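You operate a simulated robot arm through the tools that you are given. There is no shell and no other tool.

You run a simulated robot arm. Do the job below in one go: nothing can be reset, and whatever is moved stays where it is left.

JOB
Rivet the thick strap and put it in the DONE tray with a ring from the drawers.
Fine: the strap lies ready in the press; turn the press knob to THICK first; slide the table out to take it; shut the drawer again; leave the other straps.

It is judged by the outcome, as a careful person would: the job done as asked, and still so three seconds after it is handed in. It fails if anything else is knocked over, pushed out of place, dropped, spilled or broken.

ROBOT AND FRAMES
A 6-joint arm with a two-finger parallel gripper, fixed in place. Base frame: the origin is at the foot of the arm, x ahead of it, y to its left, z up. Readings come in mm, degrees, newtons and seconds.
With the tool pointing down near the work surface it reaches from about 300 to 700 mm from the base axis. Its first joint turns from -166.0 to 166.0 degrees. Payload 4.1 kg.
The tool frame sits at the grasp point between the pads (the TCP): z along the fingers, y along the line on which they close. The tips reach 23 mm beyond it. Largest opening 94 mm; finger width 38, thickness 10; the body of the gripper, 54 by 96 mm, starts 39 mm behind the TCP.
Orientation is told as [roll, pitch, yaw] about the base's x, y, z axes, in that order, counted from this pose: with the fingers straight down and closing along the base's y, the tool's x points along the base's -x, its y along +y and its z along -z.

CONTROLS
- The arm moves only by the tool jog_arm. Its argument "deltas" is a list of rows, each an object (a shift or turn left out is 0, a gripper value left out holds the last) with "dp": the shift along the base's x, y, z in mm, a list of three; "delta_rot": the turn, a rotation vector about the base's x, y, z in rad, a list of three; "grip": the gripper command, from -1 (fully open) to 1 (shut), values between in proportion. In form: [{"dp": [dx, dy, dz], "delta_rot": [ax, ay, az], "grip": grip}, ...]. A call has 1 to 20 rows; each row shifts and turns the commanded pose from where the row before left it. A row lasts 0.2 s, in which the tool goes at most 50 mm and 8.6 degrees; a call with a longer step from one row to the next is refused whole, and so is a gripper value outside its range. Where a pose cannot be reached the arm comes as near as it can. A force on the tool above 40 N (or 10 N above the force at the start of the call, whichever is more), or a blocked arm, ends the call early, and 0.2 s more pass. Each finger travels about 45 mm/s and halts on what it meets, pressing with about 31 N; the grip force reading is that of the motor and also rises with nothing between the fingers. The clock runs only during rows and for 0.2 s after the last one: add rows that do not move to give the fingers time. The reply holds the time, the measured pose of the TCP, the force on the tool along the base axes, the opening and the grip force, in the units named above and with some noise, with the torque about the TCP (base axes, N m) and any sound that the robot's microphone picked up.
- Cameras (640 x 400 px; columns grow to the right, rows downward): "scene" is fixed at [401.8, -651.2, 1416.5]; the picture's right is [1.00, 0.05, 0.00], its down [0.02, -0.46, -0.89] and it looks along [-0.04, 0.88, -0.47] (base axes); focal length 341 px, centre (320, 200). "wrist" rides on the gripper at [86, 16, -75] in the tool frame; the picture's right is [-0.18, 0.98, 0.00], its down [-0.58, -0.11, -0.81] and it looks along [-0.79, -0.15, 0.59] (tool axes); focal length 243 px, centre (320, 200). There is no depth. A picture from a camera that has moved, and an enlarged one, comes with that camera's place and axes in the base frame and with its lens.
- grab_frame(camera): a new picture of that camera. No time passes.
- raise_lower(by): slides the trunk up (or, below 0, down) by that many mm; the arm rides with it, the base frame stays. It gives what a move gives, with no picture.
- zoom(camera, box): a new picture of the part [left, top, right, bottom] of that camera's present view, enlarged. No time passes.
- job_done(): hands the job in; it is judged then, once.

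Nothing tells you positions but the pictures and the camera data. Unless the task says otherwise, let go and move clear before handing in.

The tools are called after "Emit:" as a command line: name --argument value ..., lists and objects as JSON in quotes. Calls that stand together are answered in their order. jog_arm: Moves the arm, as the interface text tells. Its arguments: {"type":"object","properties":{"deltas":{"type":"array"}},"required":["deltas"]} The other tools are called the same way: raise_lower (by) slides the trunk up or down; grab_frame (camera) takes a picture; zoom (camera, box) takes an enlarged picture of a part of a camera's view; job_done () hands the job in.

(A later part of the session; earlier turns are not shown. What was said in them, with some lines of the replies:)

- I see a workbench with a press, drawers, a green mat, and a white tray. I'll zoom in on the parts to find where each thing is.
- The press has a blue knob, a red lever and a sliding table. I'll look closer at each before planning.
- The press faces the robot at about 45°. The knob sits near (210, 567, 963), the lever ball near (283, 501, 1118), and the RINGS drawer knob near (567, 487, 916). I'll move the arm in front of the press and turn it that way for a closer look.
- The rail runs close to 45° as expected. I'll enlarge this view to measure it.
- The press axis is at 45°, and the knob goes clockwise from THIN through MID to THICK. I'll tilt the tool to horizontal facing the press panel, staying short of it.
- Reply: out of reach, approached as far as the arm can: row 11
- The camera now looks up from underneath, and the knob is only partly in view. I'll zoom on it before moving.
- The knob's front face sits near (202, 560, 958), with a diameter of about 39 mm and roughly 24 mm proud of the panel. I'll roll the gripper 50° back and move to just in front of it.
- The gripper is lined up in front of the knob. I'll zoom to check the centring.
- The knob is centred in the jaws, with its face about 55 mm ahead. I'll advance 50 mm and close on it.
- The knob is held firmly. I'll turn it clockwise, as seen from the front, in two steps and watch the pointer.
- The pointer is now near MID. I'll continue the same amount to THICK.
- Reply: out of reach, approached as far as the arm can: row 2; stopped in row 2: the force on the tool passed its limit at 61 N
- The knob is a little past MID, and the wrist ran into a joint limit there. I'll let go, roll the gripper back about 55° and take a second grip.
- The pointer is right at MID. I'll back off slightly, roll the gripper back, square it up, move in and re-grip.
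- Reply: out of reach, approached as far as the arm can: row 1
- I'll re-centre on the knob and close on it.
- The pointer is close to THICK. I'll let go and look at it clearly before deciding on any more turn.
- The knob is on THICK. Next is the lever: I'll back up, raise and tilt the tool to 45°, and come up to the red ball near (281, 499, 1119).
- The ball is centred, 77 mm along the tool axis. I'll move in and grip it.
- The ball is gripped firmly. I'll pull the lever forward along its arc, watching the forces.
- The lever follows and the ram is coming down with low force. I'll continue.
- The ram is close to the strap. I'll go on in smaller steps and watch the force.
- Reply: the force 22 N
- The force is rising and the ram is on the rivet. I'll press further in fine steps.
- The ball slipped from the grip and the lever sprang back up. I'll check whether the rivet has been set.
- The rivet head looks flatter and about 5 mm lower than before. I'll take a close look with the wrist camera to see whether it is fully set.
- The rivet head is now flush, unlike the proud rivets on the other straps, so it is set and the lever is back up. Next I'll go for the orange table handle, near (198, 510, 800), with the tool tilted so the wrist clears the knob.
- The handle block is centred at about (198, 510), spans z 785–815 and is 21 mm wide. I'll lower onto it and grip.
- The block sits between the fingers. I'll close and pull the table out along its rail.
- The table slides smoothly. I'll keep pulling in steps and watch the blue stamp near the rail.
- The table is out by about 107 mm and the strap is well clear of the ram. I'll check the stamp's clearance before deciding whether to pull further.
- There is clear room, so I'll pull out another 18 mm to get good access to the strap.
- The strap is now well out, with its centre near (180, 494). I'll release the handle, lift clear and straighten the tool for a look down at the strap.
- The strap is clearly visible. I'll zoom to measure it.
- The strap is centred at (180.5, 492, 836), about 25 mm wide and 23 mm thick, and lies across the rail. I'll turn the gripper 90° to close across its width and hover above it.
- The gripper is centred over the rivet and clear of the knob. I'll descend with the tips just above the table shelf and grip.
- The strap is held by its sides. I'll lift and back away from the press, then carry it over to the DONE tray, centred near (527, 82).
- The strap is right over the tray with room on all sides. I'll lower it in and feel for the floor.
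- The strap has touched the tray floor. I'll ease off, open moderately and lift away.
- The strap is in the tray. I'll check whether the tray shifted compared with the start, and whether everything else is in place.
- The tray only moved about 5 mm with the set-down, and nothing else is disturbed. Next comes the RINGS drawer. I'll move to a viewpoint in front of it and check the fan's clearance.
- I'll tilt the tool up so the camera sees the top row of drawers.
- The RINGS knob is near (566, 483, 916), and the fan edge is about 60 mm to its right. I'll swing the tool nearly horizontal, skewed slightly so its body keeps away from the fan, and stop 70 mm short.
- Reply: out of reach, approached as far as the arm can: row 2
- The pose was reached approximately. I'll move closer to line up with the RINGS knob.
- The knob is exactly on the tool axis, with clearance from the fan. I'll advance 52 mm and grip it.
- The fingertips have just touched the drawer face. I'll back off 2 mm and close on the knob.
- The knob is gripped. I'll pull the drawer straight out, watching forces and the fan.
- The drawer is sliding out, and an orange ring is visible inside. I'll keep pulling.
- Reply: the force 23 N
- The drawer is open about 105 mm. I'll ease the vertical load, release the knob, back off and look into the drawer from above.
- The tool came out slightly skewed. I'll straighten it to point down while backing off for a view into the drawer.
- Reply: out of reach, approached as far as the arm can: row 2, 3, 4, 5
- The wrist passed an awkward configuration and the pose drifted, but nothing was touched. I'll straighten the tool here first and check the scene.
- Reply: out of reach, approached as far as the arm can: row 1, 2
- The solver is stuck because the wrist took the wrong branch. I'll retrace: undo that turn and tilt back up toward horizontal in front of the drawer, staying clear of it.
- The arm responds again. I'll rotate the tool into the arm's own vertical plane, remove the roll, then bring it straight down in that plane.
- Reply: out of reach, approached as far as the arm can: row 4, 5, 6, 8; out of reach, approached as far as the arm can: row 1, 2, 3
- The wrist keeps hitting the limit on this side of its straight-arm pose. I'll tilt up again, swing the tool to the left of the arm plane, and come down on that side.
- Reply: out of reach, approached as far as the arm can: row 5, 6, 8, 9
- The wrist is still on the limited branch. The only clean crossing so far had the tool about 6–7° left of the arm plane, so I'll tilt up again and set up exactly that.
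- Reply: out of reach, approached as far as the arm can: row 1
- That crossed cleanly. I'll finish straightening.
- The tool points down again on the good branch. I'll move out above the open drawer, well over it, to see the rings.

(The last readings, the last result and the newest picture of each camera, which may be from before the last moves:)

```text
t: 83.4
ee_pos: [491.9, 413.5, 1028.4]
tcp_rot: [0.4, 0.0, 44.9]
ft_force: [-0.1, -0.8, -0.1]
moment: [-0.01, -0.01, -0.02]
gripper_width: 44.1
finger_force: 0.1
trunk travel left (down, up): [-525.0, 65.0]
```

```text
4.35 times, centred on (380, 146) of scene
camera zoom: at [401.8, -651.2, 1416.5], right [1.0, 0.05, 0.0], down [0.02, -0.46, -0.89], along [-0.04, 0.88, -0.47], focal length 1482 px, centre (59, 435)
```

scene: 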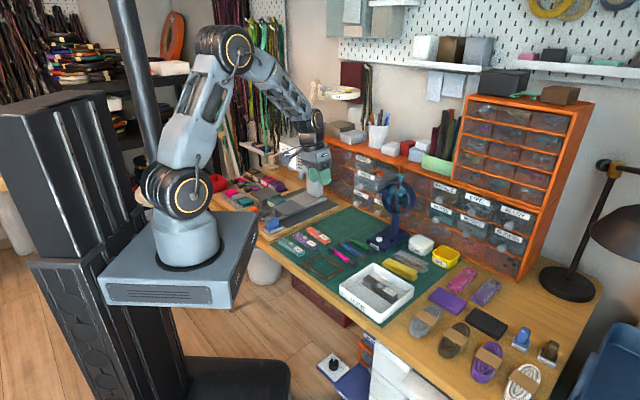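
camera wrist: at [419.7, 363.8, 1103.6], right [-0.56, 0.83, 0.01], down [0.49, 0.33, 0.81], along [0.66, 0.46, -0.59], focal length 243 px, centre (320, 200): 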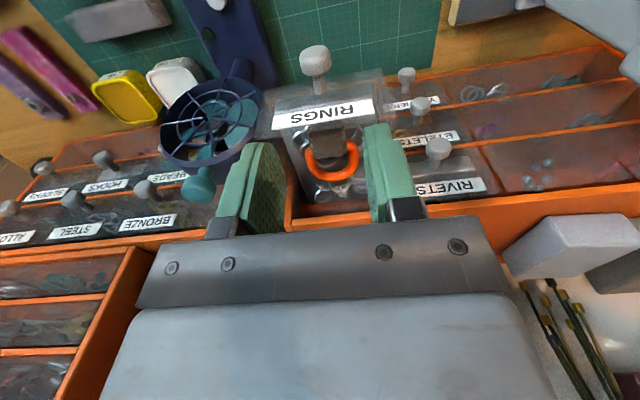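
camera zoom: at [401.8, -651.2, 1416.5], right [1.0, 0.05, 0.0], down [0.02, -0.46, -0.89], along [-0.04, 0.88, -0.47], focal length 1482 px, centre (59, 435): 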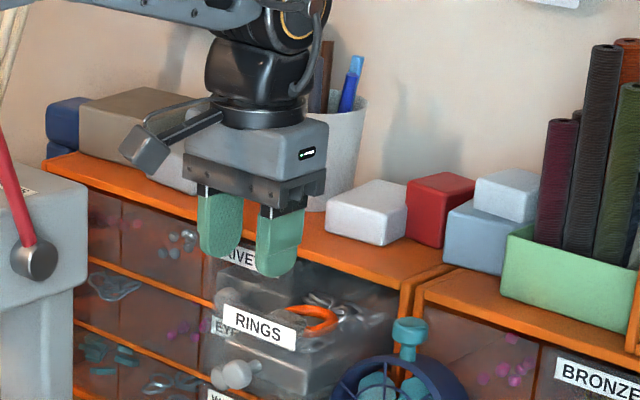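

Emit:
zoom --camera "wrist" --box '[260, 90, 400, 220]'

Emit:
zoom --camera "scene" --box '[364, 162, 404, 187]'

```text
3.08 times, centred on (330, 155) of wrist
camera zoom: at [419.7, 363.8, 1103.6], right [-0.56, 0.83, 0.01], down [0.49, 0.33, 0.81], along [0.66, 0.46, -0.59], focal length 746 px, centre (289, 338)
```

zoom: 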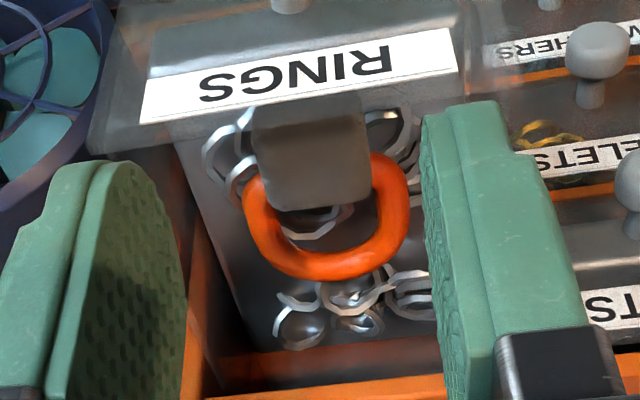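

```text
16.00 times, centred on (384, 174) of scene
camera zoom: at [401.8, -651.2, 1416.5], right [1.0, 0.05, 0.0], down [0.02, -0.46, -0.89], along [-0.04, 0.88, -0.47], focal length 5452 px, centre (-704, 608)
```

zoom: 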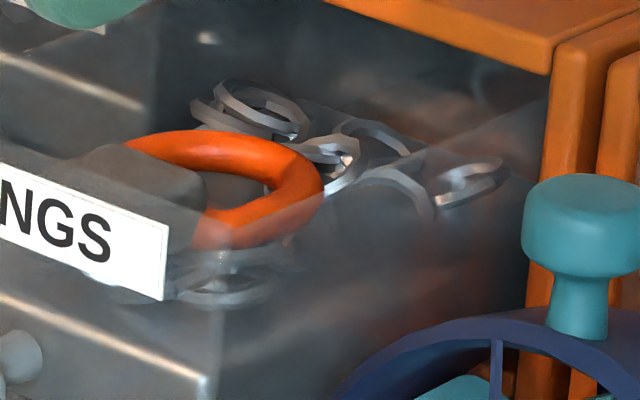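

The "ring" in the drawer is an orange ring with a grey tab, like those on the bench. The tab sits near (532, 449, 938), so I'll move over it with the jaws open across its width.

Emit:
jog_arm --deltas '[{"dp": [13.5, 11.8, -8], "grip": -0.2}, {"dp": [13.5, 11.8, -10]}, {"dp": [13.6, 11.9, -10]}, {}]'

Emit:
grab_frame --camera "wrist"

Emit:
zoom --camera "scene" --box '[340, 120, 420, 190]'

```text
t: 84.4
ee_pos: [529.7, 444.3, 1001.2]
tcp_rot: [0.4, 0.0, 44.8]
ft_force: [0.7, 0.2, -0.1]
moment: [0.01, 0.06, -0.01]
gripper_width: 56.5
finger_force: 0.0
out of reach, approached as far as the arm can: row 3
trunk travel left (down, up): [-525.0, 65.0]
```

```text
taken
camera wrist: at [456.3, 394.4, 1075.4], right [-0.56, 0.83, 0.01], down [0.49, 0.33, 0.81], along [0.66, 0.46, -0.59], focal length 243 px, centre (320, 200)
```

wrist: 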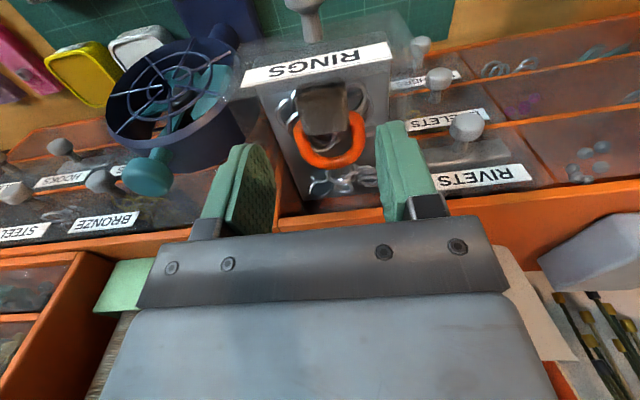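

```text
5.71 times, centred on (380, 155) of scene
camera zoom: at [401.8, -651.2, 1416.5], right [1.0, 0.05, 0.0], down [0.02, -0.46, -0.89], along [-0.04, 0.88, -0.47], focal length 1947 px, centre (-23, 457)
```

zoom: 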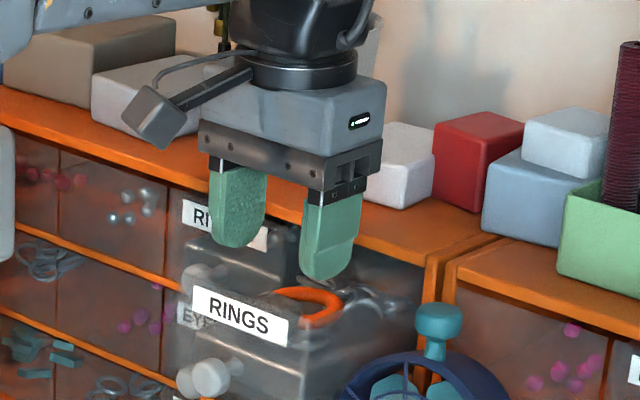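

Emit:
zoom --camera "wrist" --box '[260, 50, 400, 210]'

```text
2.50 times, centred on (330, 130) of wrist
camera zoom: at [456.3, 394.4, 1075.4], right [-0.56, 0.83, 0.01], down [0.49, 0.33, 0.81], along [0.66, 0.46, -0.59], focal length 606 px, centre (295, 375)
```

zoom: 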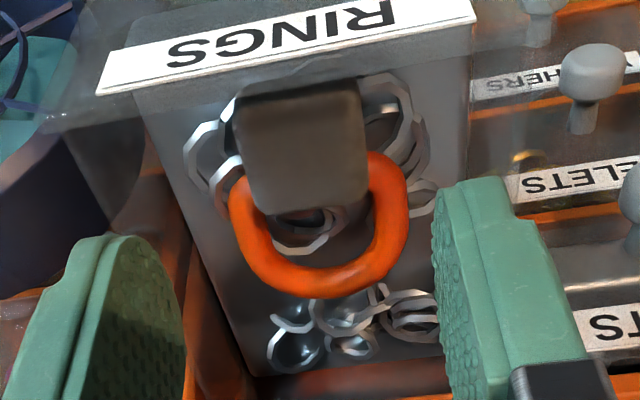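

The tab is between the jaws. I'll descend carefully into the drawer, checking force and view.

Emit:
jog_arm --deltas '[{"dp": [-0.7, 0.7, -12], "grip": -0.2}, {"dp": [1, 1, -12]}, {"dp": [1, 1, -10]}]'

Emit:
grab_frame --camera "wrist"

Emit:
zoom --camera "scene" --box '[350, 140, 414, 190]'

```text
t: 85.2
ee_pos: [532.4, 446.1, 967.2]
tcp_rot: [0.3, -0.1, 44.9]
ft_force: [-0.6, 0.1, 0.2]
moment: [0.03, 0.0, 0.02]
gripper_width: 56.4
finger_force: 0.1
trunk travel left (down, up): [-525.0, 65.0]
```

```text
taken
camera wrist: at [458.5, 396.6, 1041.7], right [-0.56, 0.83, 0.01], down [0.49, 0.33, 0.81], along [0.66, 0.46, -0.59], focal length 243 px, centre (320, 200)
```

wrist: 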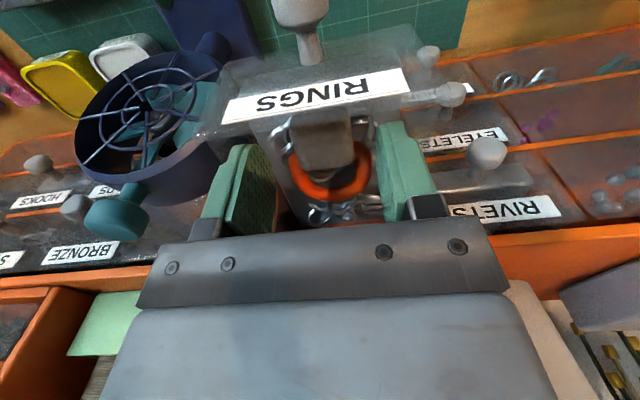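

```text
8.00 times, centred on (382, 165) of scene
camera zoom: at [401.8, -651.2, 1416.5], right [1.0, 0.05, 0.0], down [0.02, -0.46, -0.89], along [-0.04, 0.88, -0.47], focal length 2726 px, centre (-176, 480)
```

zoom: 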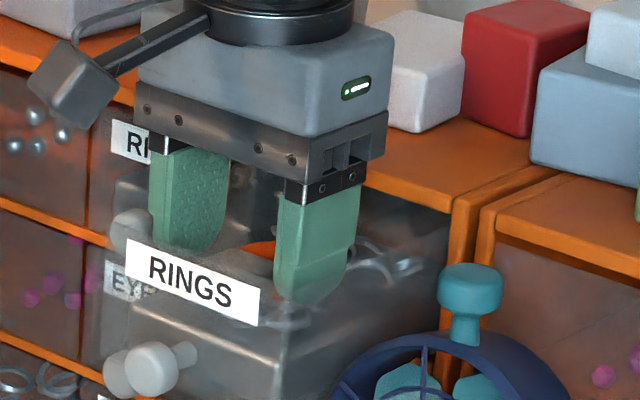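

The block top is on the tool axis about 25 mm below. I'll continue down and close.

Emit:
jog_arm --deltas '[{"dp": [0, 0, -10], "grip": -0.2}, {"dp": [0, 0, -8]}, {"dp": [0, 0, -5]}]'

Emit:
zoom --camera "wrist" --box '[220, 90, 420, 240]'

```text
t: 86.0
ee_pos: [534.0, 448.4, 956.6]
tcp_rot: [0.3, -1.2, 44.8]
ft_force: [0.4, 1.4, 15.3]
moment: [-0.49, -0.12, -0.09]
gripper_width: 56.0
finger_force: 0.0
trunk travel left (down, up): [-525.0, 65.0]
stopped in row 3: the force on the tool passed its limit at 44 N (the readings are from after the stop); the commanded pose is now the measured one
```

```text
2.67 times, centred on (320, 165) of wrist
camera zoom: at [459.2, 397.8, 1029.2], right [-0.56, 0.83, 0.01], down [0.48, 0.32, 0.82], along [0.67, 0.46, -0.57], focal length 647 px, centre (320, 293)
```

zoom: 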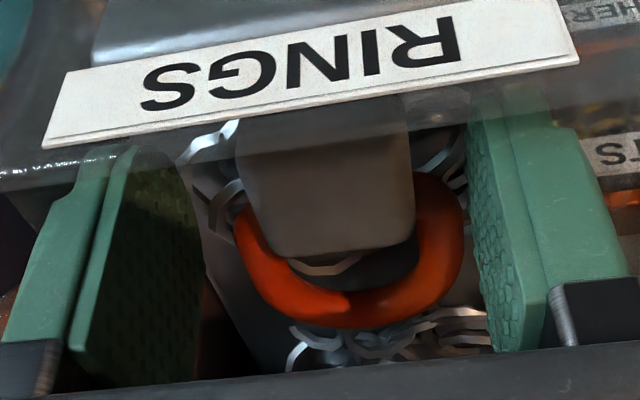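

The right finger came down on the drawer's side wall because the jaws were a bit too wide for the tub. I'll raise, narrow the jaws to about 45 mm, and re-centre on the block.

Emit:
jog_arm --deltas '[{"dp": [0, 0, 10], "grip": -0.2}, {"dp": [-1.8, 1.8, 8], "delta_rot": [-0.0148, 0.0148, 0], "grip": 0.04}, {"grip": 0.04}, {"grip": 0.04}]'

Emit:
zoom --camera "wrist" --box '[220, 60, 420, 210]'

Emit:
zoom --camera "scene" --box '[340, 130, 430, 200]'

```text
t: 87.0
ee_pos: [530.5, 448.7, 970.5]
tcp_rot: [0.3, 0.4, 44.8]
ft_force: [0.5, -0.8, 0.0]
moment: [0.02, 0.02, 0.0]
gripper_width: 48.5
finger_force: 30.8
trunk travel left (down, up): [-525.0, 65.0]
```

```text
2.67 times, centred on (320, 135) of wrist
camera zoom: at [457.0, 398.8, 1045.2], right [-0.56, 0.83, 0.0], down [0.49, 0.33, 0.8], along [0.66, 0.45, -0.6], focal length 647 px, centre (320, 373)
```

zoom: 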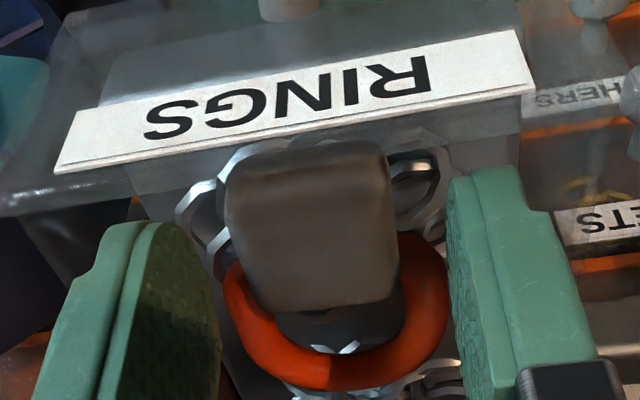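

```text
5.71 times, centred on (385, 165) of scene
camera zoom: at [401.8, -651.2, 1416.5], right [1.0, 0.05, 0.0], down [0.02, -0.46, -0.89], along [-0.04, 0.88, -0.47], focal length 1947 px, centre (-51, 400)
```

zoom: 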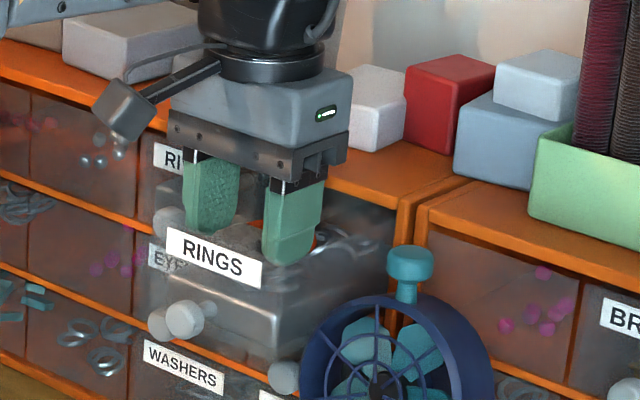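

The jaws have closed on the ring itself, across its 48 mm diameter, and it has lifted slightly. I'll firm up the grip and raise slowly.

Emit:
jog_arm --deltas '[{"grip": 0.4}, {"grip": 1}, {"grip": 1}, {"dp": [0, 0, 4]}, {"dp": [0, 0, 6]}, {"dp": [0, 0, 8]}]'

Emit:
zoom --camera "wrist" --box '[220, 60, 420, 210]'

Emit:
zoom --camera "scene" --box '[340, 130, 430, 200]'

```text
t: 88.4
ee_pos: [529.1, 447.7, 987.7]
tcp_rot: [0.3, 0.3, 44.9]
ft_force: [-0.5, -0.2, 0.0]
moment: [0.05, -0.07, -0.01]
gripper_width: 48.8
finger_force: 31.1
out of reach, approached as far as the arm can: row 6
trunk travel left (down, up): [-525.0, 65.0]
```

```text
2.67 times, centred on (320, 135) of wrist
camera zoom: at [456.1, 398.3, 1063.9], right [-0.56, 0.83, 0.0], down [0.49, 0.33, 0.8], along [0.66, 0.45, -0.6], focal length 647 px, centre (320, 373)
```

zoom: 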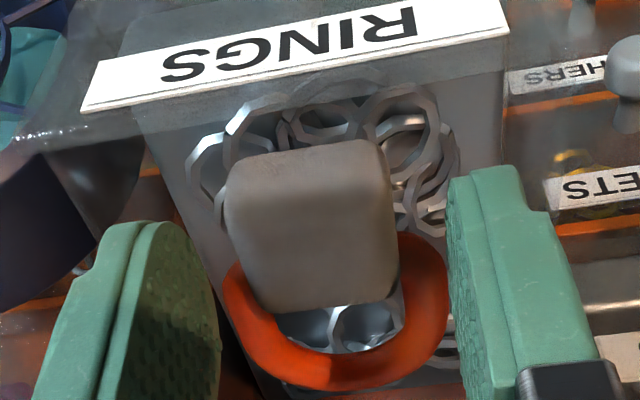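

```text
5.71 times, centred on (385, 165) of scene
camera zoom: at [401.8, -651.2, 1416.5], right [1.0, 0.05, 0.0], down [0.02, -0.46, -0.89], along [-0.04, 0.88, -0.47], focal length 1947 px, centre (-51, 400)
```

zoom: 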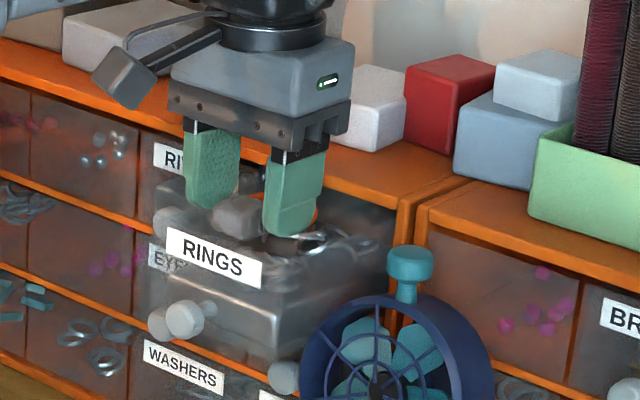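

The ring is held by its outside and clear of the other rings. I'll ease it out over the drawer front and carry it toward the tray.

Emit:
jog_arm --deltas '[{"dp": [-3, -3, 5], "grip": 1}, {"dp": [-3, -3, 5]}, {"dp": [-4, -4, 5]}, {"dp": [-12, -12, 3]}, {"dp": [-14, -14, 3]}, {"dp": [-14, -14, 3]}, {"dp": [-14, -14, 3]}, {"dp": [-14, -14, 3]}, {"dp": [-14, -14, 3]}]'

Emit:
grab_frame --camera "wrist"

Emit:
zoom --camera "scene" --box '[330, 130, 430, 200]'

```text
t: 90.4
ee_pos: [437.4, 354.7, 1021.7]
tcp_rot: [0.2, 0.3, 44.9]
ft_force: [-0.5, -1.0, 0.0]
moment: [0.0, -0.03, 0.0]
gripper_width: 48.7
finger_force: 31.1
trunk travel left (down, up): [-525.0, 65.0]
```

```text
taken
camera wrist: at [364.5, 305.6, 1097.3], right [-0.56, 0.83, 0.0], down [0.49, 0.33, 0.8], along [0.66, 0.45, -0.6], focal length 243 px, centre (320, 200)
```

wrist: 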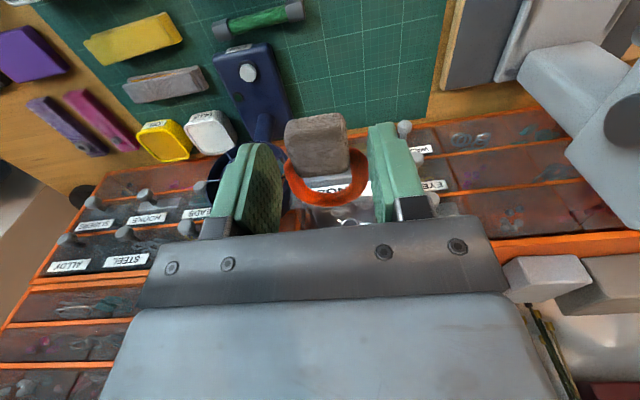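

```text
5.71 times, centred on (380, 165) of scene
camera zoom: at [401.8, -651.2, 1416.5], right [1.0, 0.05, 0.0], down [0.02, -0.46, -0.89], along [-0.04, 0.88, -0.47], focal length 1947 px, centre (-23, 400)
```

zoom: 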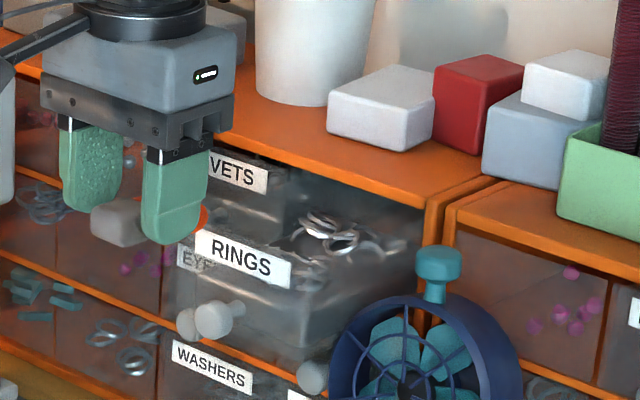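

The ring is out cleanly. I'll carry it over to the DONE tray.

Emit:
jog_arm --deltas '[{"dp": [0, -15, -5]}, {"dp": [4, -27, -10]}, {"dp": [6, -29, -10]}, {"dp": [7, -29, -12]}, {"dp": [7, -29, -12]}, {"dp": [7, -29, -12]}, {"dp": [7, -29, -12]}, {"dp": [7, -29, -12]}, {"dp": [7, -29, -12]}, {"dp": [6, -29, -12]}, {"dp": [3, -28, -12]}]'

Emit:
grab_frame --camera "wrist"

Emit:
zoom --camera "scene" --box '[310, 210, 450, 330]'

```text
t: 92.8
ee_pos: [498.3, 51.6, 901.8]
tcp_rot: [0.3, 0.3, 44.9]
ft_force: [0.2, -0.2, -0.5]
moment: [0.02, -0.01, 0.0]
gripper_width: 48.6
finger_force: 30.8
trunk travel left (down, up): [-525.0, 65.0]
```

```text
taken
camera wrist: at [425.4, 3.9, 975.7], right [-0.56, 0.83, 0.0], down [0.49, 0.33, 0.8], along [0.66, 0.45, -0.6], focal length 243 px, centre (320, 200)
```

wrist: 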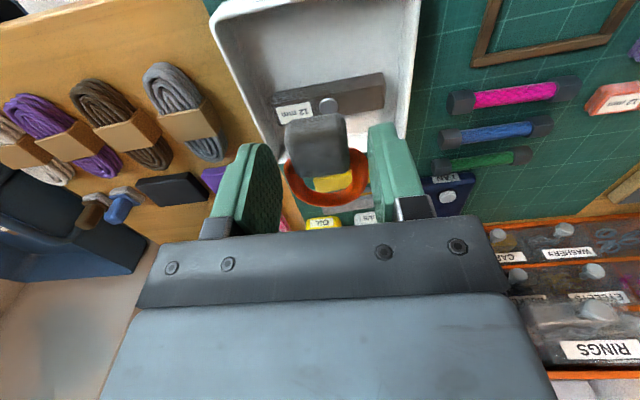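

```text
3.33 times, centred on (380, 270) of scene
camera zoom: at [401.8, -651.2, 1416.5], right [1.0, 0.05, 0.0], down [0.02, -0.46, -0.89], along [-0.04, 0.88, -0.47], focal length 1136 px, centre (120, -33)
```

zoom: 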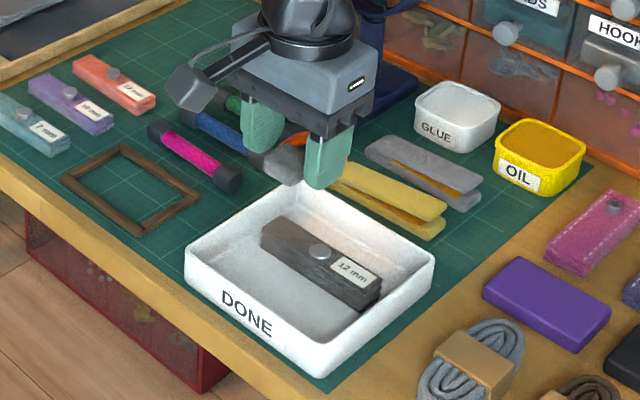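

Emit:
zoom --camera "wrist" --box '[200, 0, 440, 150]'

```text
2.67 times, centred on (320, 75) of wrist
camera zoom: at [425.4, 3.9, 975.7], right [-0.56, 0.83, 0.0], down [0.49, 0.33, 0.8], along [0.66, 0.45, -0.6], focal length 647 px, centre (320, 533)
```

zoom: 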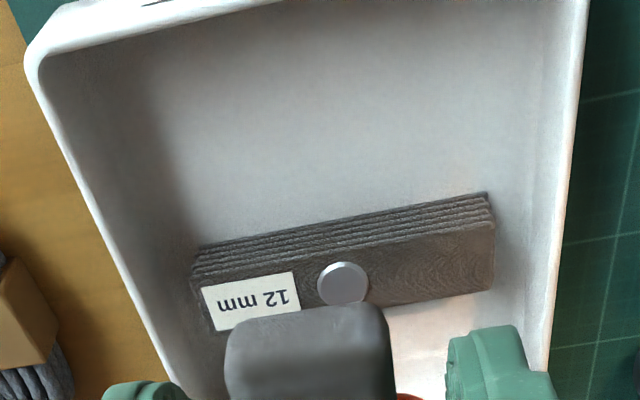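

There is a free zone in front of the strap inside the tray. I'll shift slightly toward it and lower the ring in.

Emit:
jog_arm --deltas '[{"dp": [-3.4, -3.4, -15], "grip": 1}, {"dp": [0, 0, -20]}, {"dp": [0, 0, -20]}, {"dp": [0, 0, -20]}, {"dp": [0, 0, -20]}, {"dp": [0, 0, -12]}]'

Emit:
grab_frame --camera "wrist"

Emit:
zoom --camera "scene" --box '[330, 240, 430, 320]'

```text
t: 94.2
ee_pos: [495.1, 51.8, 793.3]
tcp_rot: [0.2, 0.3, 44.9]
ft_force: [0.8, 0.0, 0.1]
moment: [0.03, 0.01, 0.0]
gripper_width: 48.9
finger_force: 31.2
trunk travel left (down, up): [-525.0, 65.0]
```

```text
taken
camera wrist: at [422.1, 1.8, 868.2], right [-0.56, 0.83, 0.0], down [0.49, 0.33, 0.8], along [0.66, 0.45, -0.6], focal length 243 px, centre (320, 200)
```

wrist: 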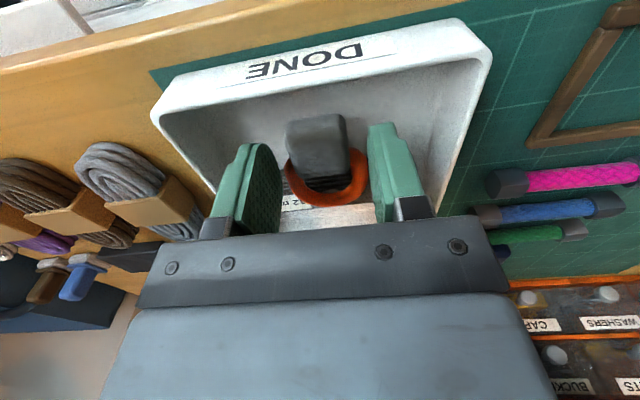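

```text
5.00 times, centred on (380, 280) of scene
camera zoom: at [401.8, -651.2, 1416.5], right [1.0, 0.05, 0.0], down [0.02, -0.46, -0.89], along [-0.04, 0.88, -0.47], focal length 1704 px, centre (20, -200)
```

zoom: 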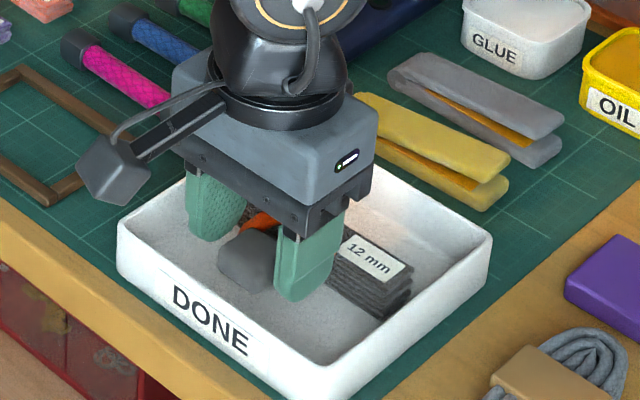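

I'll shift 8 mm more toward the front wall to keep the ring off the strap, then lower to the floor.

Emit:
jog_arm --deltas '[{"dp": [-5.6, -5.6, 0]}, {"dp": [0, 0, -4]}, {"dp": [0, 0, -4]}, {"dp": [0, 0, -3]}]'

Emit:
zoom --camera "scene" --box '[335, 260, 405, 305]'

Emit:
grab_frame --camera "wrist"

```text
t: 95.2
ee_pos: [490.3, 44.2, 783.1]
tcp_rot: [0.0, 0.1, 44.8]
ft_force: [1.2, -1.0, 17.6]
moment: [0.56, -0.64, -0.03]
gripper_width: 48.5
finger_force: 31.2
trunk travel left (down, up): [-525.0, 65.0]
```

```text
8.89 times, centred on (370, 282) of scene
camera zoom: at [401.8, -651.2, 1416.5], right [1.0, 0.05, 0.0], down [0.02, -0.46, -0.89], along [-0.04, 0.88, -0.47], focal length 3029 px, centre (-124, -533)
```

zoom: 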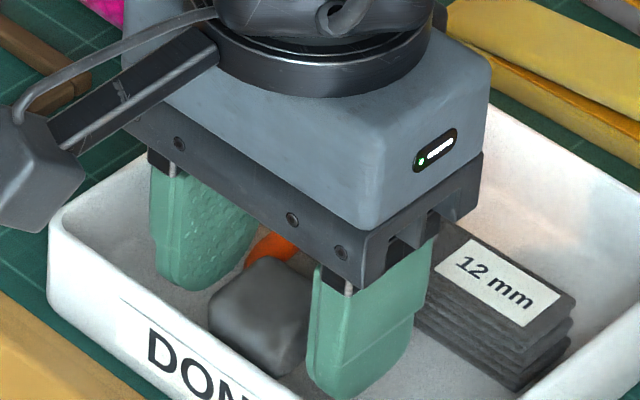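

```text
taken
camera wrist: at [416.1, -5.1, 858.4], right [-0.56, 0.83, 0.0], down [0.49, 0.33, 0.8], along [0.66, 0.45, -0.59], focal length 243 px, centre (320, 200)
```

wrist: 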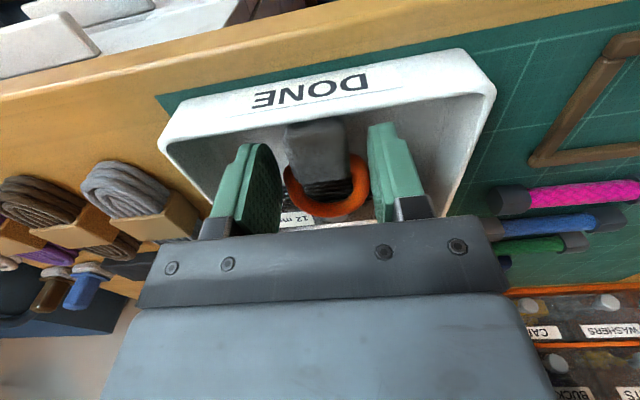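

The ring's far end is just touching the strap's edge. I'll raise a little, shift 4 mm more forward and lower again.

Emit:
jog_arm --deltas '[{"dp": [0, 0, 4]}, {"dp": [-3, -3, 0]}, {"dp": [0, 0, -3]}, {"dp": [0, 0, -2]}, {"dp": [0, 0, -2]}]'

Emit:
zoom --camera "wrist" --box '[230, 70, 430, 240]'

```text
t: 96.4
ee_pos: [486.2, 42.7, 778.7]
tcp_rot: [0.3, 0.4, 44.9]
ft_force: [0.2, 0.4, -0.6]
moment: [0.06, 0.01, -0.02]
gripper_width: 48.6
finger_force: 30.7
trunk travel left (down, up): [-525.0, 65.0]
```

```text
2.35 times, centred on (330, 155) of wrist
camera zoom: at [412.7, -7.0, 854.1], right [-0.56, 0.83, 0.0], down [0.5, 0.33, 0.8], along [0.66, 0.45, -0.6], focal length 571 px, centre (296, 306)
```

zoom: 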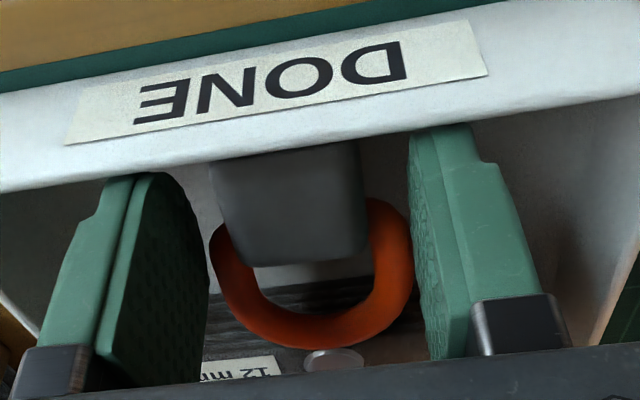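

Emit:
jog_arm --deltas '[{"dp": [0, 0, -2]}, {"dp": [0, 0, -2]}, {"dp": [0, 0, -2]}]'

Emit:
zoom --camera "scene" --box '[335, 260, 405, 305]'

```text
t: 97.2
ee_pos: [486.6, 41.9, 773.9]
tcp_rot: [0.3, 0.3, 44.8]
ft_force: [-0.7, 0.0, -0.6]
moment: [-0.01, 0.01, -0.01]
gripper_width: 48.7
finger_force: 31.6
trunk travel left (down, up): [-525.0, 65.0]
```

```text
8.89 times, centred on (370, 282) of scene
camera zoom: at [401.8, -651.2, 1416.5], right [1.0, 0.05, 0.0], down [0.02, -0.46, -0.89], along [-0.04, 0.88, -0.47], focal length 3029 px, centre (-124, -533)
```

zoom: 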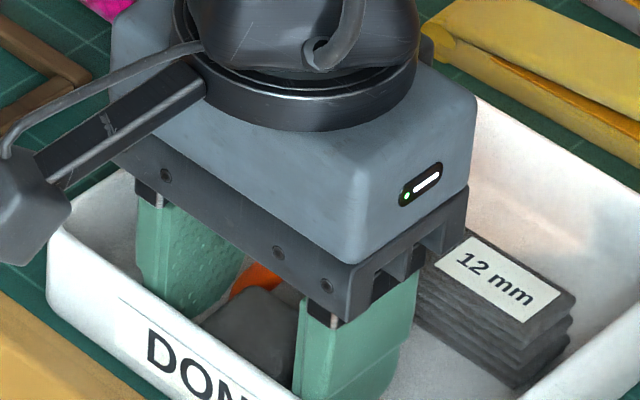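

Emit:
jog_arm --deltas '[{"dp": [0, 0, -2]}, {"dp": [0, 0, -2]}]'

Emit:
jog_arm --deltas '[{"dp": [0, 0, -2]}, {"dp": [0, 0, -2]}]'

```text
t: 97.8
ee_pos: [486.6, 42.0, 768.6]
tcp_rot: [0.1, 0.3, 44.8]
ft_force: [0.3, -0.9, 0.2]
moment: [0.0, -0.03, 0.0]
gripper_width: 48.9
finger_force: 31.4
trunk travel left (down, up): [-525.0, 65.0]
```

```text
t: 98.4
ee_pos: [487.2, 41.8, 765.7]
tcp_rot: [0.1, 0.3, 44.9]
ft_force: [-0.6, -0.7, 0.8]
moment: [0.0, -0.01, -0.01]
gripper_width: 48.8
finger_force: 30.6
trunk travel left (down, up): [-525.0, 65.0]
```

Emit:
jog_arm --deltas '[{"dp": [0, 0, -1.5]}, {"dp": [0, 0, 0]}]'

Emit:
zoom --camera "wrist" --box '[230, 70, 430, 240]'

```text
t: 99.0
ee_pos: [486.5, 42.8, 765.5]
tcp_rot: [0.2, 0.1, 44.9]
ft_force: [0.1, 0.1, 12.0]
moment: [-0.21, 0.15, -0.01]
gripper_width: 48.5
finger_force: 31.3
trunk travel left (down, up): [-525.0, 65.0]
```

```text
2.35 times, centred on (330, 155) of wrist
camera zoom: at [413.4, -7.5, 840.2], right [-0.56, 0.83, 0.0], down [0.49, 0.33, 0.8], along [0.66, 0.45, -0.59], focal length 571 px, centre (296, 306)
```

zoom: 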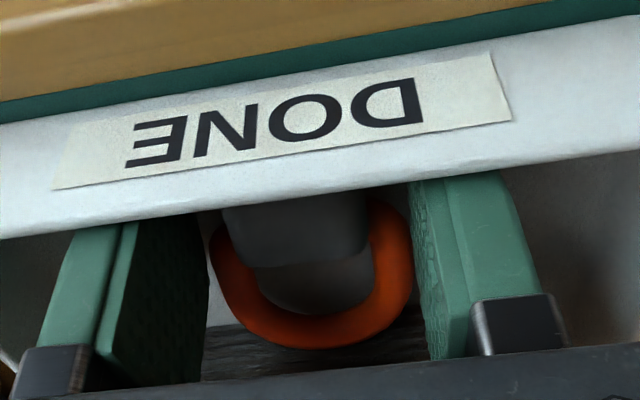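

The ring touches the tray floor. I'll open the jaws and lift away.

Emit:
jog_arm --deltas '[{"dp": [0, 0, 0.5], "grip": 0.5}, {"grip": -0.15}, {"grip": -0.3}, {"grip": -0.3}, {"dp": [0, 0, 15]}, {"dp": [0, 0, 30]}, {"dp": [0, 0, 45]}, {"dp": [0, 0, 45]}]'

Emit:
grab_frame --camera "wrist"

Emit:
zoom --camera "scene" --box '[270, 210, 450, 322]'

```text
t: 100.8
ee_pos: [486.0, 41.6, 901.5]
tcp_rot: [0.3, 0.3, 44.9]
ft_force: [-0.1, 0.3, -0.6]
moment: [0.02, 0.05, -0.03]
gripper_width: 61.0
finger_force: 0.1
trunk travel left (down, up): [-525.0, 65.0]
```

```text
taken
camera wrist: at [412.0, -7.7, 976.8], right [-0.56, 0.83, 0.0], down [0.5, 0.33, 0.8], along [0.66, 0.45, -0.6], focal length 243 px, centre (320, 200)
```

wrist: 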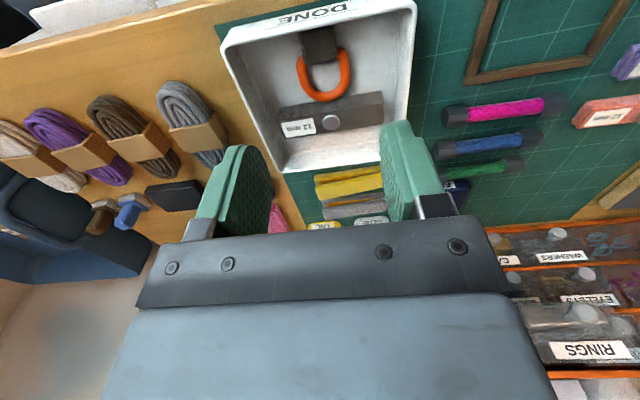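

```text
3.56 times, centred on (360, 266) of scene
camera zoom: at [401.8, -651.2, 1416.5], right [1.0, 0.05, 0.0], down [0.02, -0.46, -0.89], along [-0.04, 0.88, -0.47], focal length 1212 px, centre (178, -35)
```

zoom: 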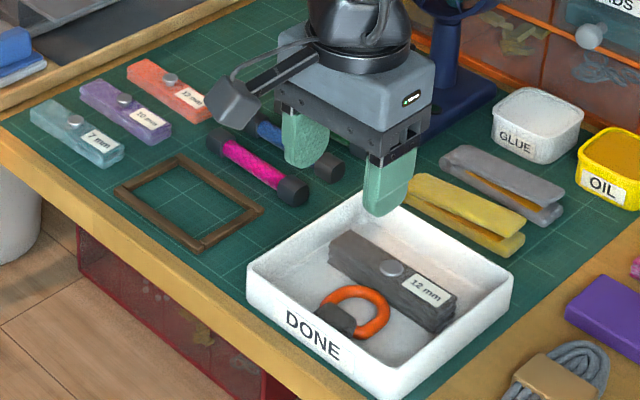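

The strap and ring are both in the tray. Now I'll shut the drawer by pushing its knob with the closed fingertips, starting from a spot in front of it.

Emit:
jog_arm --deltas '[{"dp": [-4.5, 28.5, 12], "grip": 1}, {"dp": [-4.5, 28.5, 10]}, {"dp": [-4.5, 28.5, 10]}, {"dp": [-4.5, 28.5, 10]}, {"dp": [-4.5, 28.5, 10]}, {"dp": [-4.5, 28.5, 10]}, {"dp": [-4.5, 28.5, 10]}, {"dp": [-4.5, 28.5, 10]}, {"dp": [-4.5, 28.5, 8]}, {"dp": [-4.5, 28.5, 5]}, {"dp": [-4, 28, 5]}]'

Emit:
jog_arm --deltas '[{"delta_rot": [0.077, -0.077, 0]}, {"delta_rot": [0.077, -0.077, 0]}, {"delta_rot": [0.077, -0.077, 0]}, {"delta_rot": [0.077, -0.077, 0]}]'

Emit:
grab_frame --camera "wrist"

Emit:
zoom --camera "scene" --box '[320, 100, 440, 200]'

```text
t: 103.2
ee_pos: [438.4, 354.9, 1000.1]
tcp_rot: [0.2, 0.4, 44.9]
ft_force: [-0.1, -0.4, 0.4]
moment: [-0.01, 0.0, 0.0]
gripper_width: 0.0
finger_force: 31.4
trunk travel left (down, up): [-525.0, 65.0]
```

```text
t: 104.2
ee_pos: [437.4, 354.5, 1000.3]
tcp_rot: [0.2, -24.8, 44.8]
ft_force: [-0.1, -0.8, -0.2]
moment: [0.0, -0.03, 0.0]
gripper_width: 0.0
finger_force: 30.8
trunk travel left (down, up): [-525.0, 65.0]
```

```text
taken
camera wrist: at [347.8, 288.2, 1031.4], right [-0.58, 0.81, 0.08], down [0.21, 0.05, 0.98], along [0.79, 0.58, -0.21], focal length 243 px, centre (320, 200)
```

wrist: 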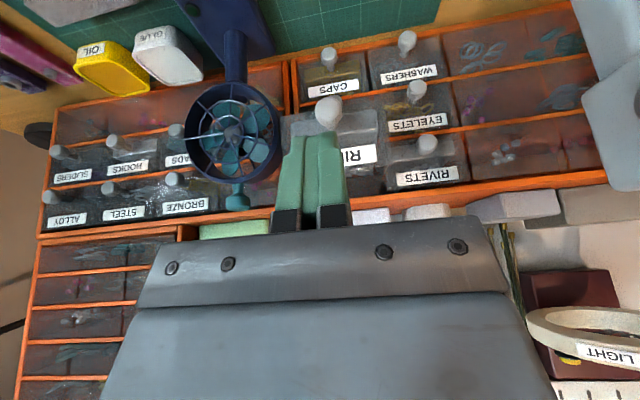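

```text
4.00 times, centred on (380, 150) of scene
camera zoom: at [401.8, -651.2, 1416.5], right [1.0, 0.05, 0.0], down [0.02, -0.46, -0.89], along [-0.04, 0.88, -0.47], focal length 1363 px, centre (80, 400)
```

zoom: 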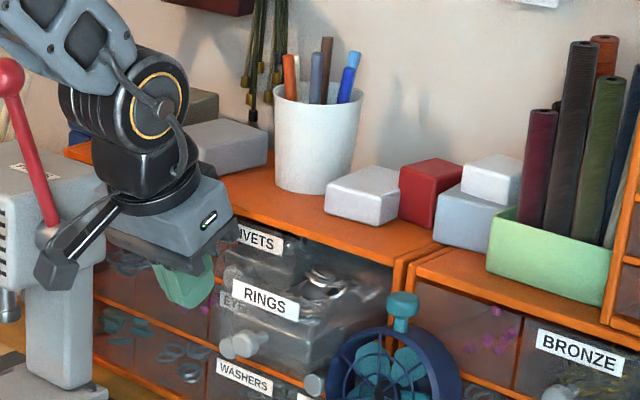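

Lined up with the knob. I'll lower to its height and push forward.

Emit:
jog_arm --deltas '[{"dp": [2.5, 2.5, -18]}, {"dp": [2.5, 2.5, -18]}, {"dp": [2.5, 2.5, -18]}, {"dp": [2.5, 2.5, -17]}, {"dp": [8, 8, 0]}, {"dp": [8, 8, 0]}]'

Emit:
zoom --camera "scene" --box '[330, 130, 430, 192]'

Emit:
grab_frame --camera "wrist"

```text
t: 105.6
ee_pos: [463.0, 380.5, 930.2]
tcp_rot: [0.4, -24.7, 44.8]
ft_force: [-0.3, -0.7, -0.6]
moment: [-0.01, 0.04, 0.01]
gripper_width: 0.5
finger_force: 31.2
trunk travel left (down, up): [-525.0, 65.0]
```

```text
6.40 times, centred on (380, 161) of scene
camera zoom: at [401.8, -651.2, 1416.5], right [1.0, 0.05, 0.0], down [0.02, -0.46, -0.89], along [-0.04, 0.88, -0.47], focal length 2181 px, centre (-64, 450)
```

zoom: 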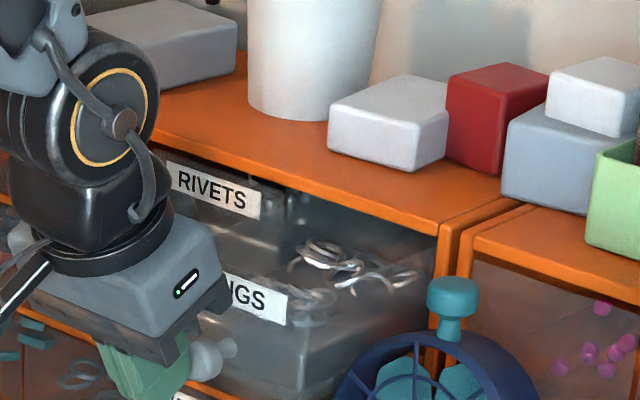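

```text
taken
camera wrist: at [373.1, 315.0, 960.3], right [-0.58, 0.81, 0.08], down [0.22, 0.06, 0.97], along [0.79, 0.58, -0.21], focal length 243 px, centre (320, 200)
```

wrist: 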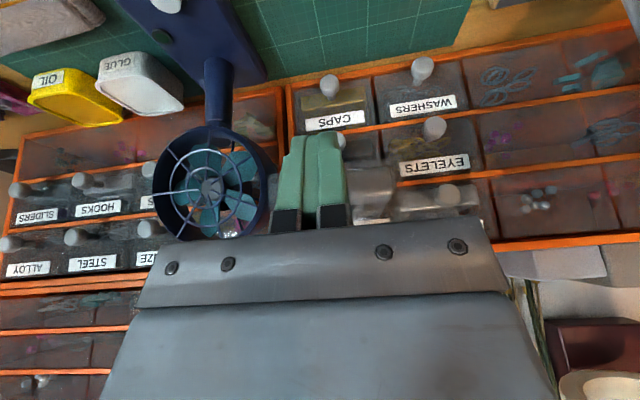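

Emit:
jog_arm --deltas '[{"dp": [5, 5, 0]}, {"dp": [5, 5, 0]}, {"dp": [5, 5, 0]}, {"dp": [5, 5, 0]}, {"dp": [5, 5, 0]}, {"dp": [5, 5, 0]}]'

Emit:
zoom --camera "scene" --box '[330, 130, 430, 192]'

```text
t: 107.0
ee_pos: [494.0, 410.4, 929.3]
tcp_rot: [0.3, -24.6, 44.9]
ft_force: [0.4, 0.5, 0.3]
moment: [0.04, -0.03, -0.05]
gripper_width: 0.0
finger_force: 31.0
trunk travel left (down, up): [-525.0, 65.0]
```

```text
6.40 times, centred on (380, 161) of scene
camera zoom: at [401.8, -651.2, 1416.5], right [1.0, 0.05, 0.0], down [0.02, -0.46, -0.89], along [-0.04, 0.88, -0.47], focal length 2181 px, centre (-64, 450)
```

zoom: 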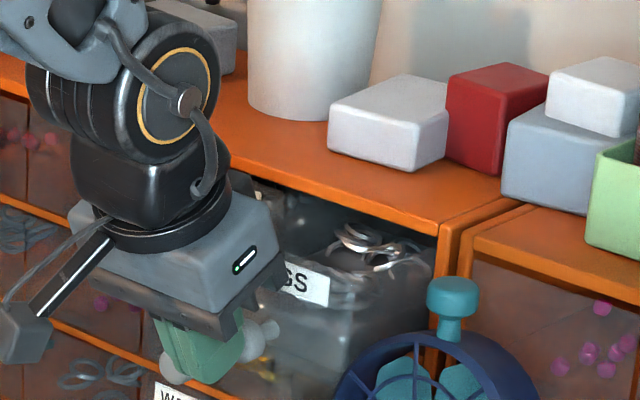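

The drawer is closing smoothly. I'll keep pushing.

Emit:
jog_arm --deltas '[{"dp": [5, 5, 0]}, {"dp": [5, 5, 0]}, {"dp": [5, 5, 0]}, {"dp": [5, 5, 0]}, {"dp": [5, 5, 0]}, {"dp": [5, 5, 0]}, {"dp": [5, 5, 0]}]'

Emit:
zoom --camera "scene" --box '[330, 130, 430, 192]'

```text
t: 108.6
ee_pos: [528.1, 445.6, 930.3]
tcp_rot: [0.2, -24.6, 45.0]
ft_force: [-0.4, 0.5, 0.5]
moment: [0.01, -0.01, 0.03]
gripper_width: 0.2
finger_force: 31.0
trunk travel left (down, up): [-525.0, 65.0]
```

```text
6.40 times, centred on (380, 161) of scene
camera zoom: at [401.8, -651.2, 1416.5], right [1.0, 0.05, 0.0], down [0.02, -0.46, -0.89], along [-0.04, 0.88, -0.47], focal length 2181 px, centre (-64, 450)
```

zoom: 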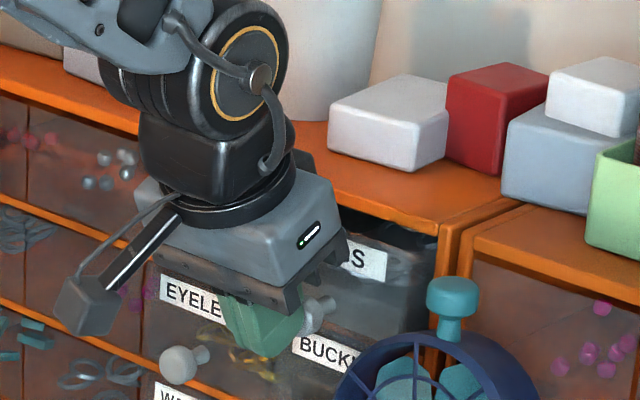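

Emit:
jog_arm --deltas '[{"dp": [3.5, 3.5, 0]}, {"dp": [3.5, 3.5, 0]}, {"dp": [3.5, 3.5, 0]}, {"dp": [3, 3, 0]}]'

Emit:
jog_arm --deltas '[{"dp": [2, 2, 0]}, {"dp": [2, 2, 0]}]'

Emit:
zoom --camera "scene" --box '[330, 130, 430, 192]'

```text
t: 109.6
ee_pos: [541.6, 457.6, 928.8]
tcp_rot: [0.3, -24.5, 44.8]
ft_force: [0.2, 0.2, 0.1]
moment: [0.01, 0.02, -0.03]
gripper_width: 0.0
finger_force: 31.5
trunk travel left (down, up): [-525.0, 65.0]
```

```text
t: 110.2
ee_pos: [543.9, 458.3, 929.7]
tcp_rot: [0.3, -24.4, 44.8]
ft_force: [-22.4, -21.0, 4.5]
moment: [-0.26, 0.17, 0.04]
gripper_width: 0.1
finger_force: 30.7
trunk travel left (down, up): [-525.0, 65.0]
```

```text
6.40 times, centred on (380, 161) of scene
camera zoom: at [401.8, -651.2, 1416.5], right [1.0, 0.05, 0.0], down [0.02, -0.46, -0.89], along [-0.04, 0.88, -0.47], focal length 2181 px, centre (-64, 450)
```

zoom: 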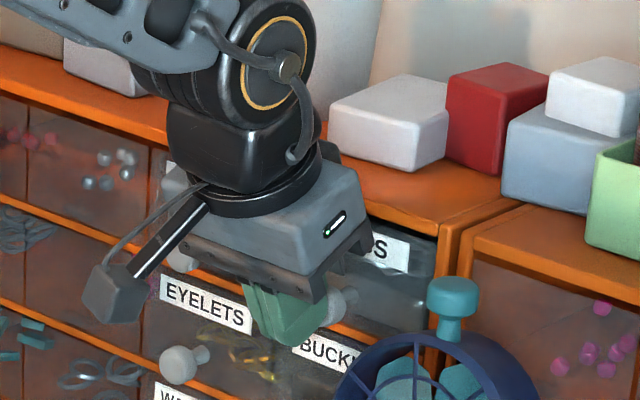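

The drawer hit its closed stop, and its label is back at the original place. I'll back away and check the whole scene.

Emit:
jog_arm --deltas '[{"dp": [-8, -8, 0]}, {"dp": [-16, -16, 3]}, {"dp": [-20, -20, 10]}, {"dp": [-22, -22, 15]}, {"dp": [-22, -22, 20]}, {"dp": [-20, -20, 25], "delta_rot": [-0.077, 0.077, 0]}, {"dp": [-15, -15, 25], "delta_rot": [-0.077, 0.077, 0]}, {"delta_rot": [-0.077, 0.077, 0]}, {"delta_rot": [-0.077, 0.077, 0]}]'

Emit:
grab_frame --camera "scene"

Emit:
zoom --camera "scene" --box '[350, 145, 414, 185]'

Emit:
zoom --camera "scene" --box '[320, 230, 440, 330]'

Emit:
zoom --camera "scene" --box '[320, 130, 560, 280]'

Emit:
zoom --camera "scene" --box '[210, 160, 370, 260]'

```text
t: 112.2
ee_pos: [422.2, 338.2, 1027.4]
tcp_rot: [0.2, 0.3, 44.9]
ft_force: [-0.8, -0.7, 0.3]
moment: [0.03, -0.02, 0.02]
gripper_width: 0.0
finger_force: 30.9
trunk travel left (down, up): [-525.0, 65.0]
```

```text
taken
```

scene: 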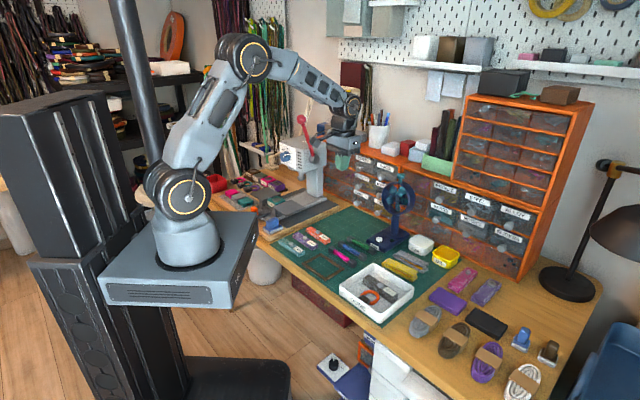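

```text
10.00 times, centred on (382, 165) of scene
camera zoom: at [401.8, -651.2, 1416.5], right [1.0, 0.05, 0.0], down [0.02, -0.46, -0.89], along [-0.04, 0.88, -0.47], focal length 3407 px, centre (-300, 550)
```

zoom: 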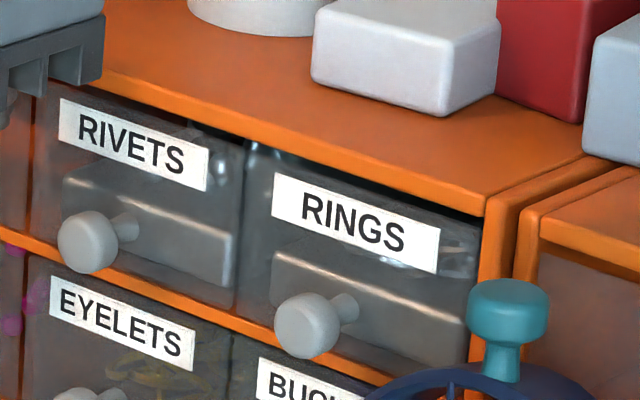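

```text
4.00 times, centred on (380, 280) of scene
camera zoom: at [401.8, -651.2, 1416.5], right [1.0, 0.05, 0.0], down [0.02, -0.46, -0.89], along [-0.04, 0.88, -0.47], focal length 1363 px, centre (80, -120)
```

zoom: 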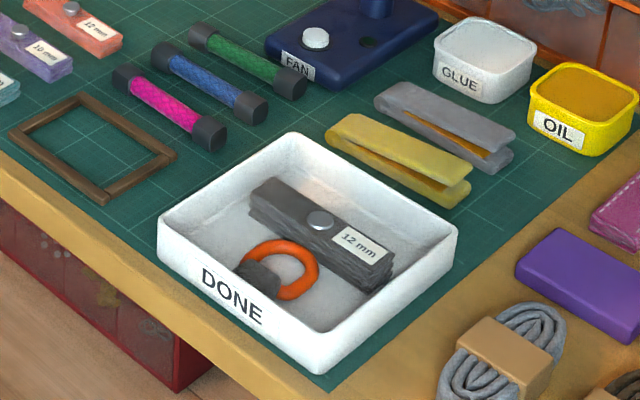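

```text
2.67 times, centred on (440, 205) of scene
camera zoom: at [401.8, -651.2, 1416.5], right [1.0, 0.05, 0.0], down [0.02, -0.46, -0.89], along [-0.04, 0.88, -0.47], focal length 909 px, centre (0, 187)
```

zoom: 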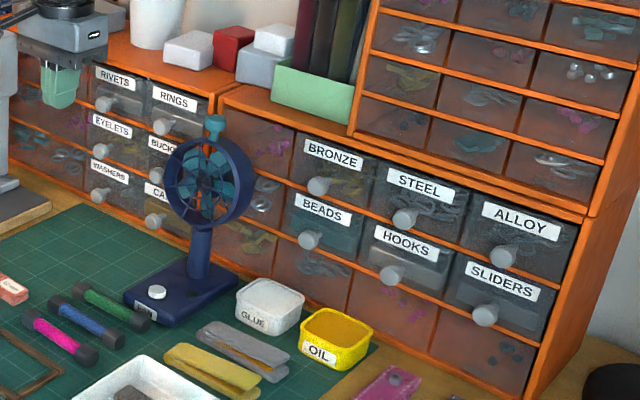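

```text
4.00 times, centred on (290, 210) of scene
camera zoom: at [401.8, -651.2, 1416.5], right [1.0, 0.05, 0.0], down [0.02, -0.46, -0.89], along [-0.04, 0.88, -0.47], focal length 1363 px, centre (440, 160)
```

zoom: 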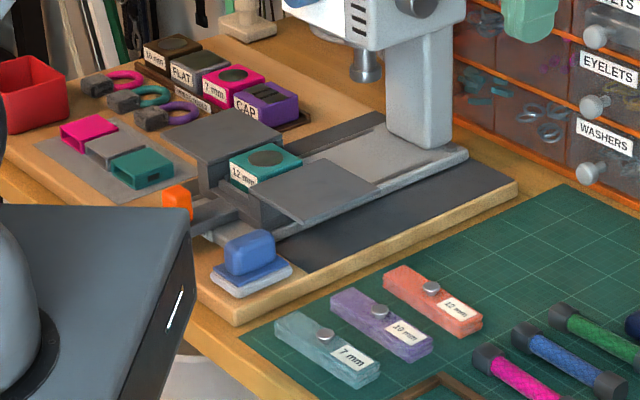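

The drawer is shut exactly as before, and nothing else has moved. One last close look at the rivet in the tray.

Emit:
zoom --camera "scene" --box '[360, 268, 400, 293]'

```text
16.00 times, centred on (380, 280) of scene
camera zoom: at [401.8, -651.2, 1416.5], right [1.0, 0.05, 0.0], down [0.02, -0.46, -0.89], along [-0.04, 0.88, -0.47], focal length 5452 px, centre (-640, -1088)
```

zoom: 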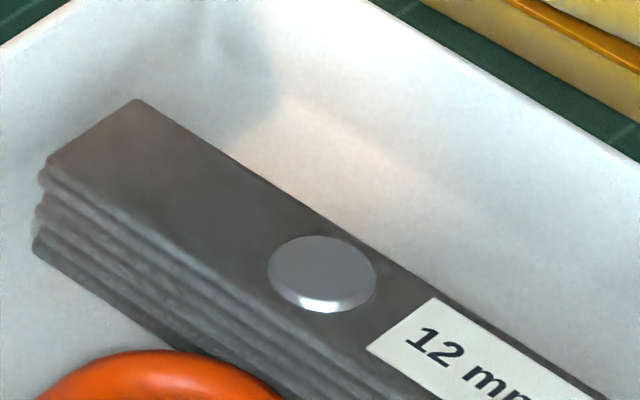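

The rivet head sits flush on the thick strap, and the strap lies in the DONE tray with the ring beside it. The drawer is shut and the arm is clear, so I'm handing in.

Emit:
job_done

```text
The job is handed in.
```

I riveted the thick strap, and it is now in the DONE tray with a ring from the RINGS drawer. I've handed the job in but haven't seen a verdict.

- **Rivet:** I turned the press knob to THICK and pulled the lever. Near the bottom of the stroke the ball slipped out of the gripper and the lever sprang back up. The rivet head sits flush, unlike the proud ones on the other straps, so I did not press again.
- **Strap:** I slid the table out to take the strap and left the table out, since sliding it back wasn't asked.
- **Tray:** It moved about 5 mm when I set the strap down.
- **Ring:** It is the orange one with the grey tab. While reaching for it, one fingertip pressed on the drawer's side wall at about 44 N. I saw no damage.
- **Drawer:** I pushed it shut until it hit its stop, and its label lines up with where it started.

The other straps and everything else on the bench look as they did at the start.
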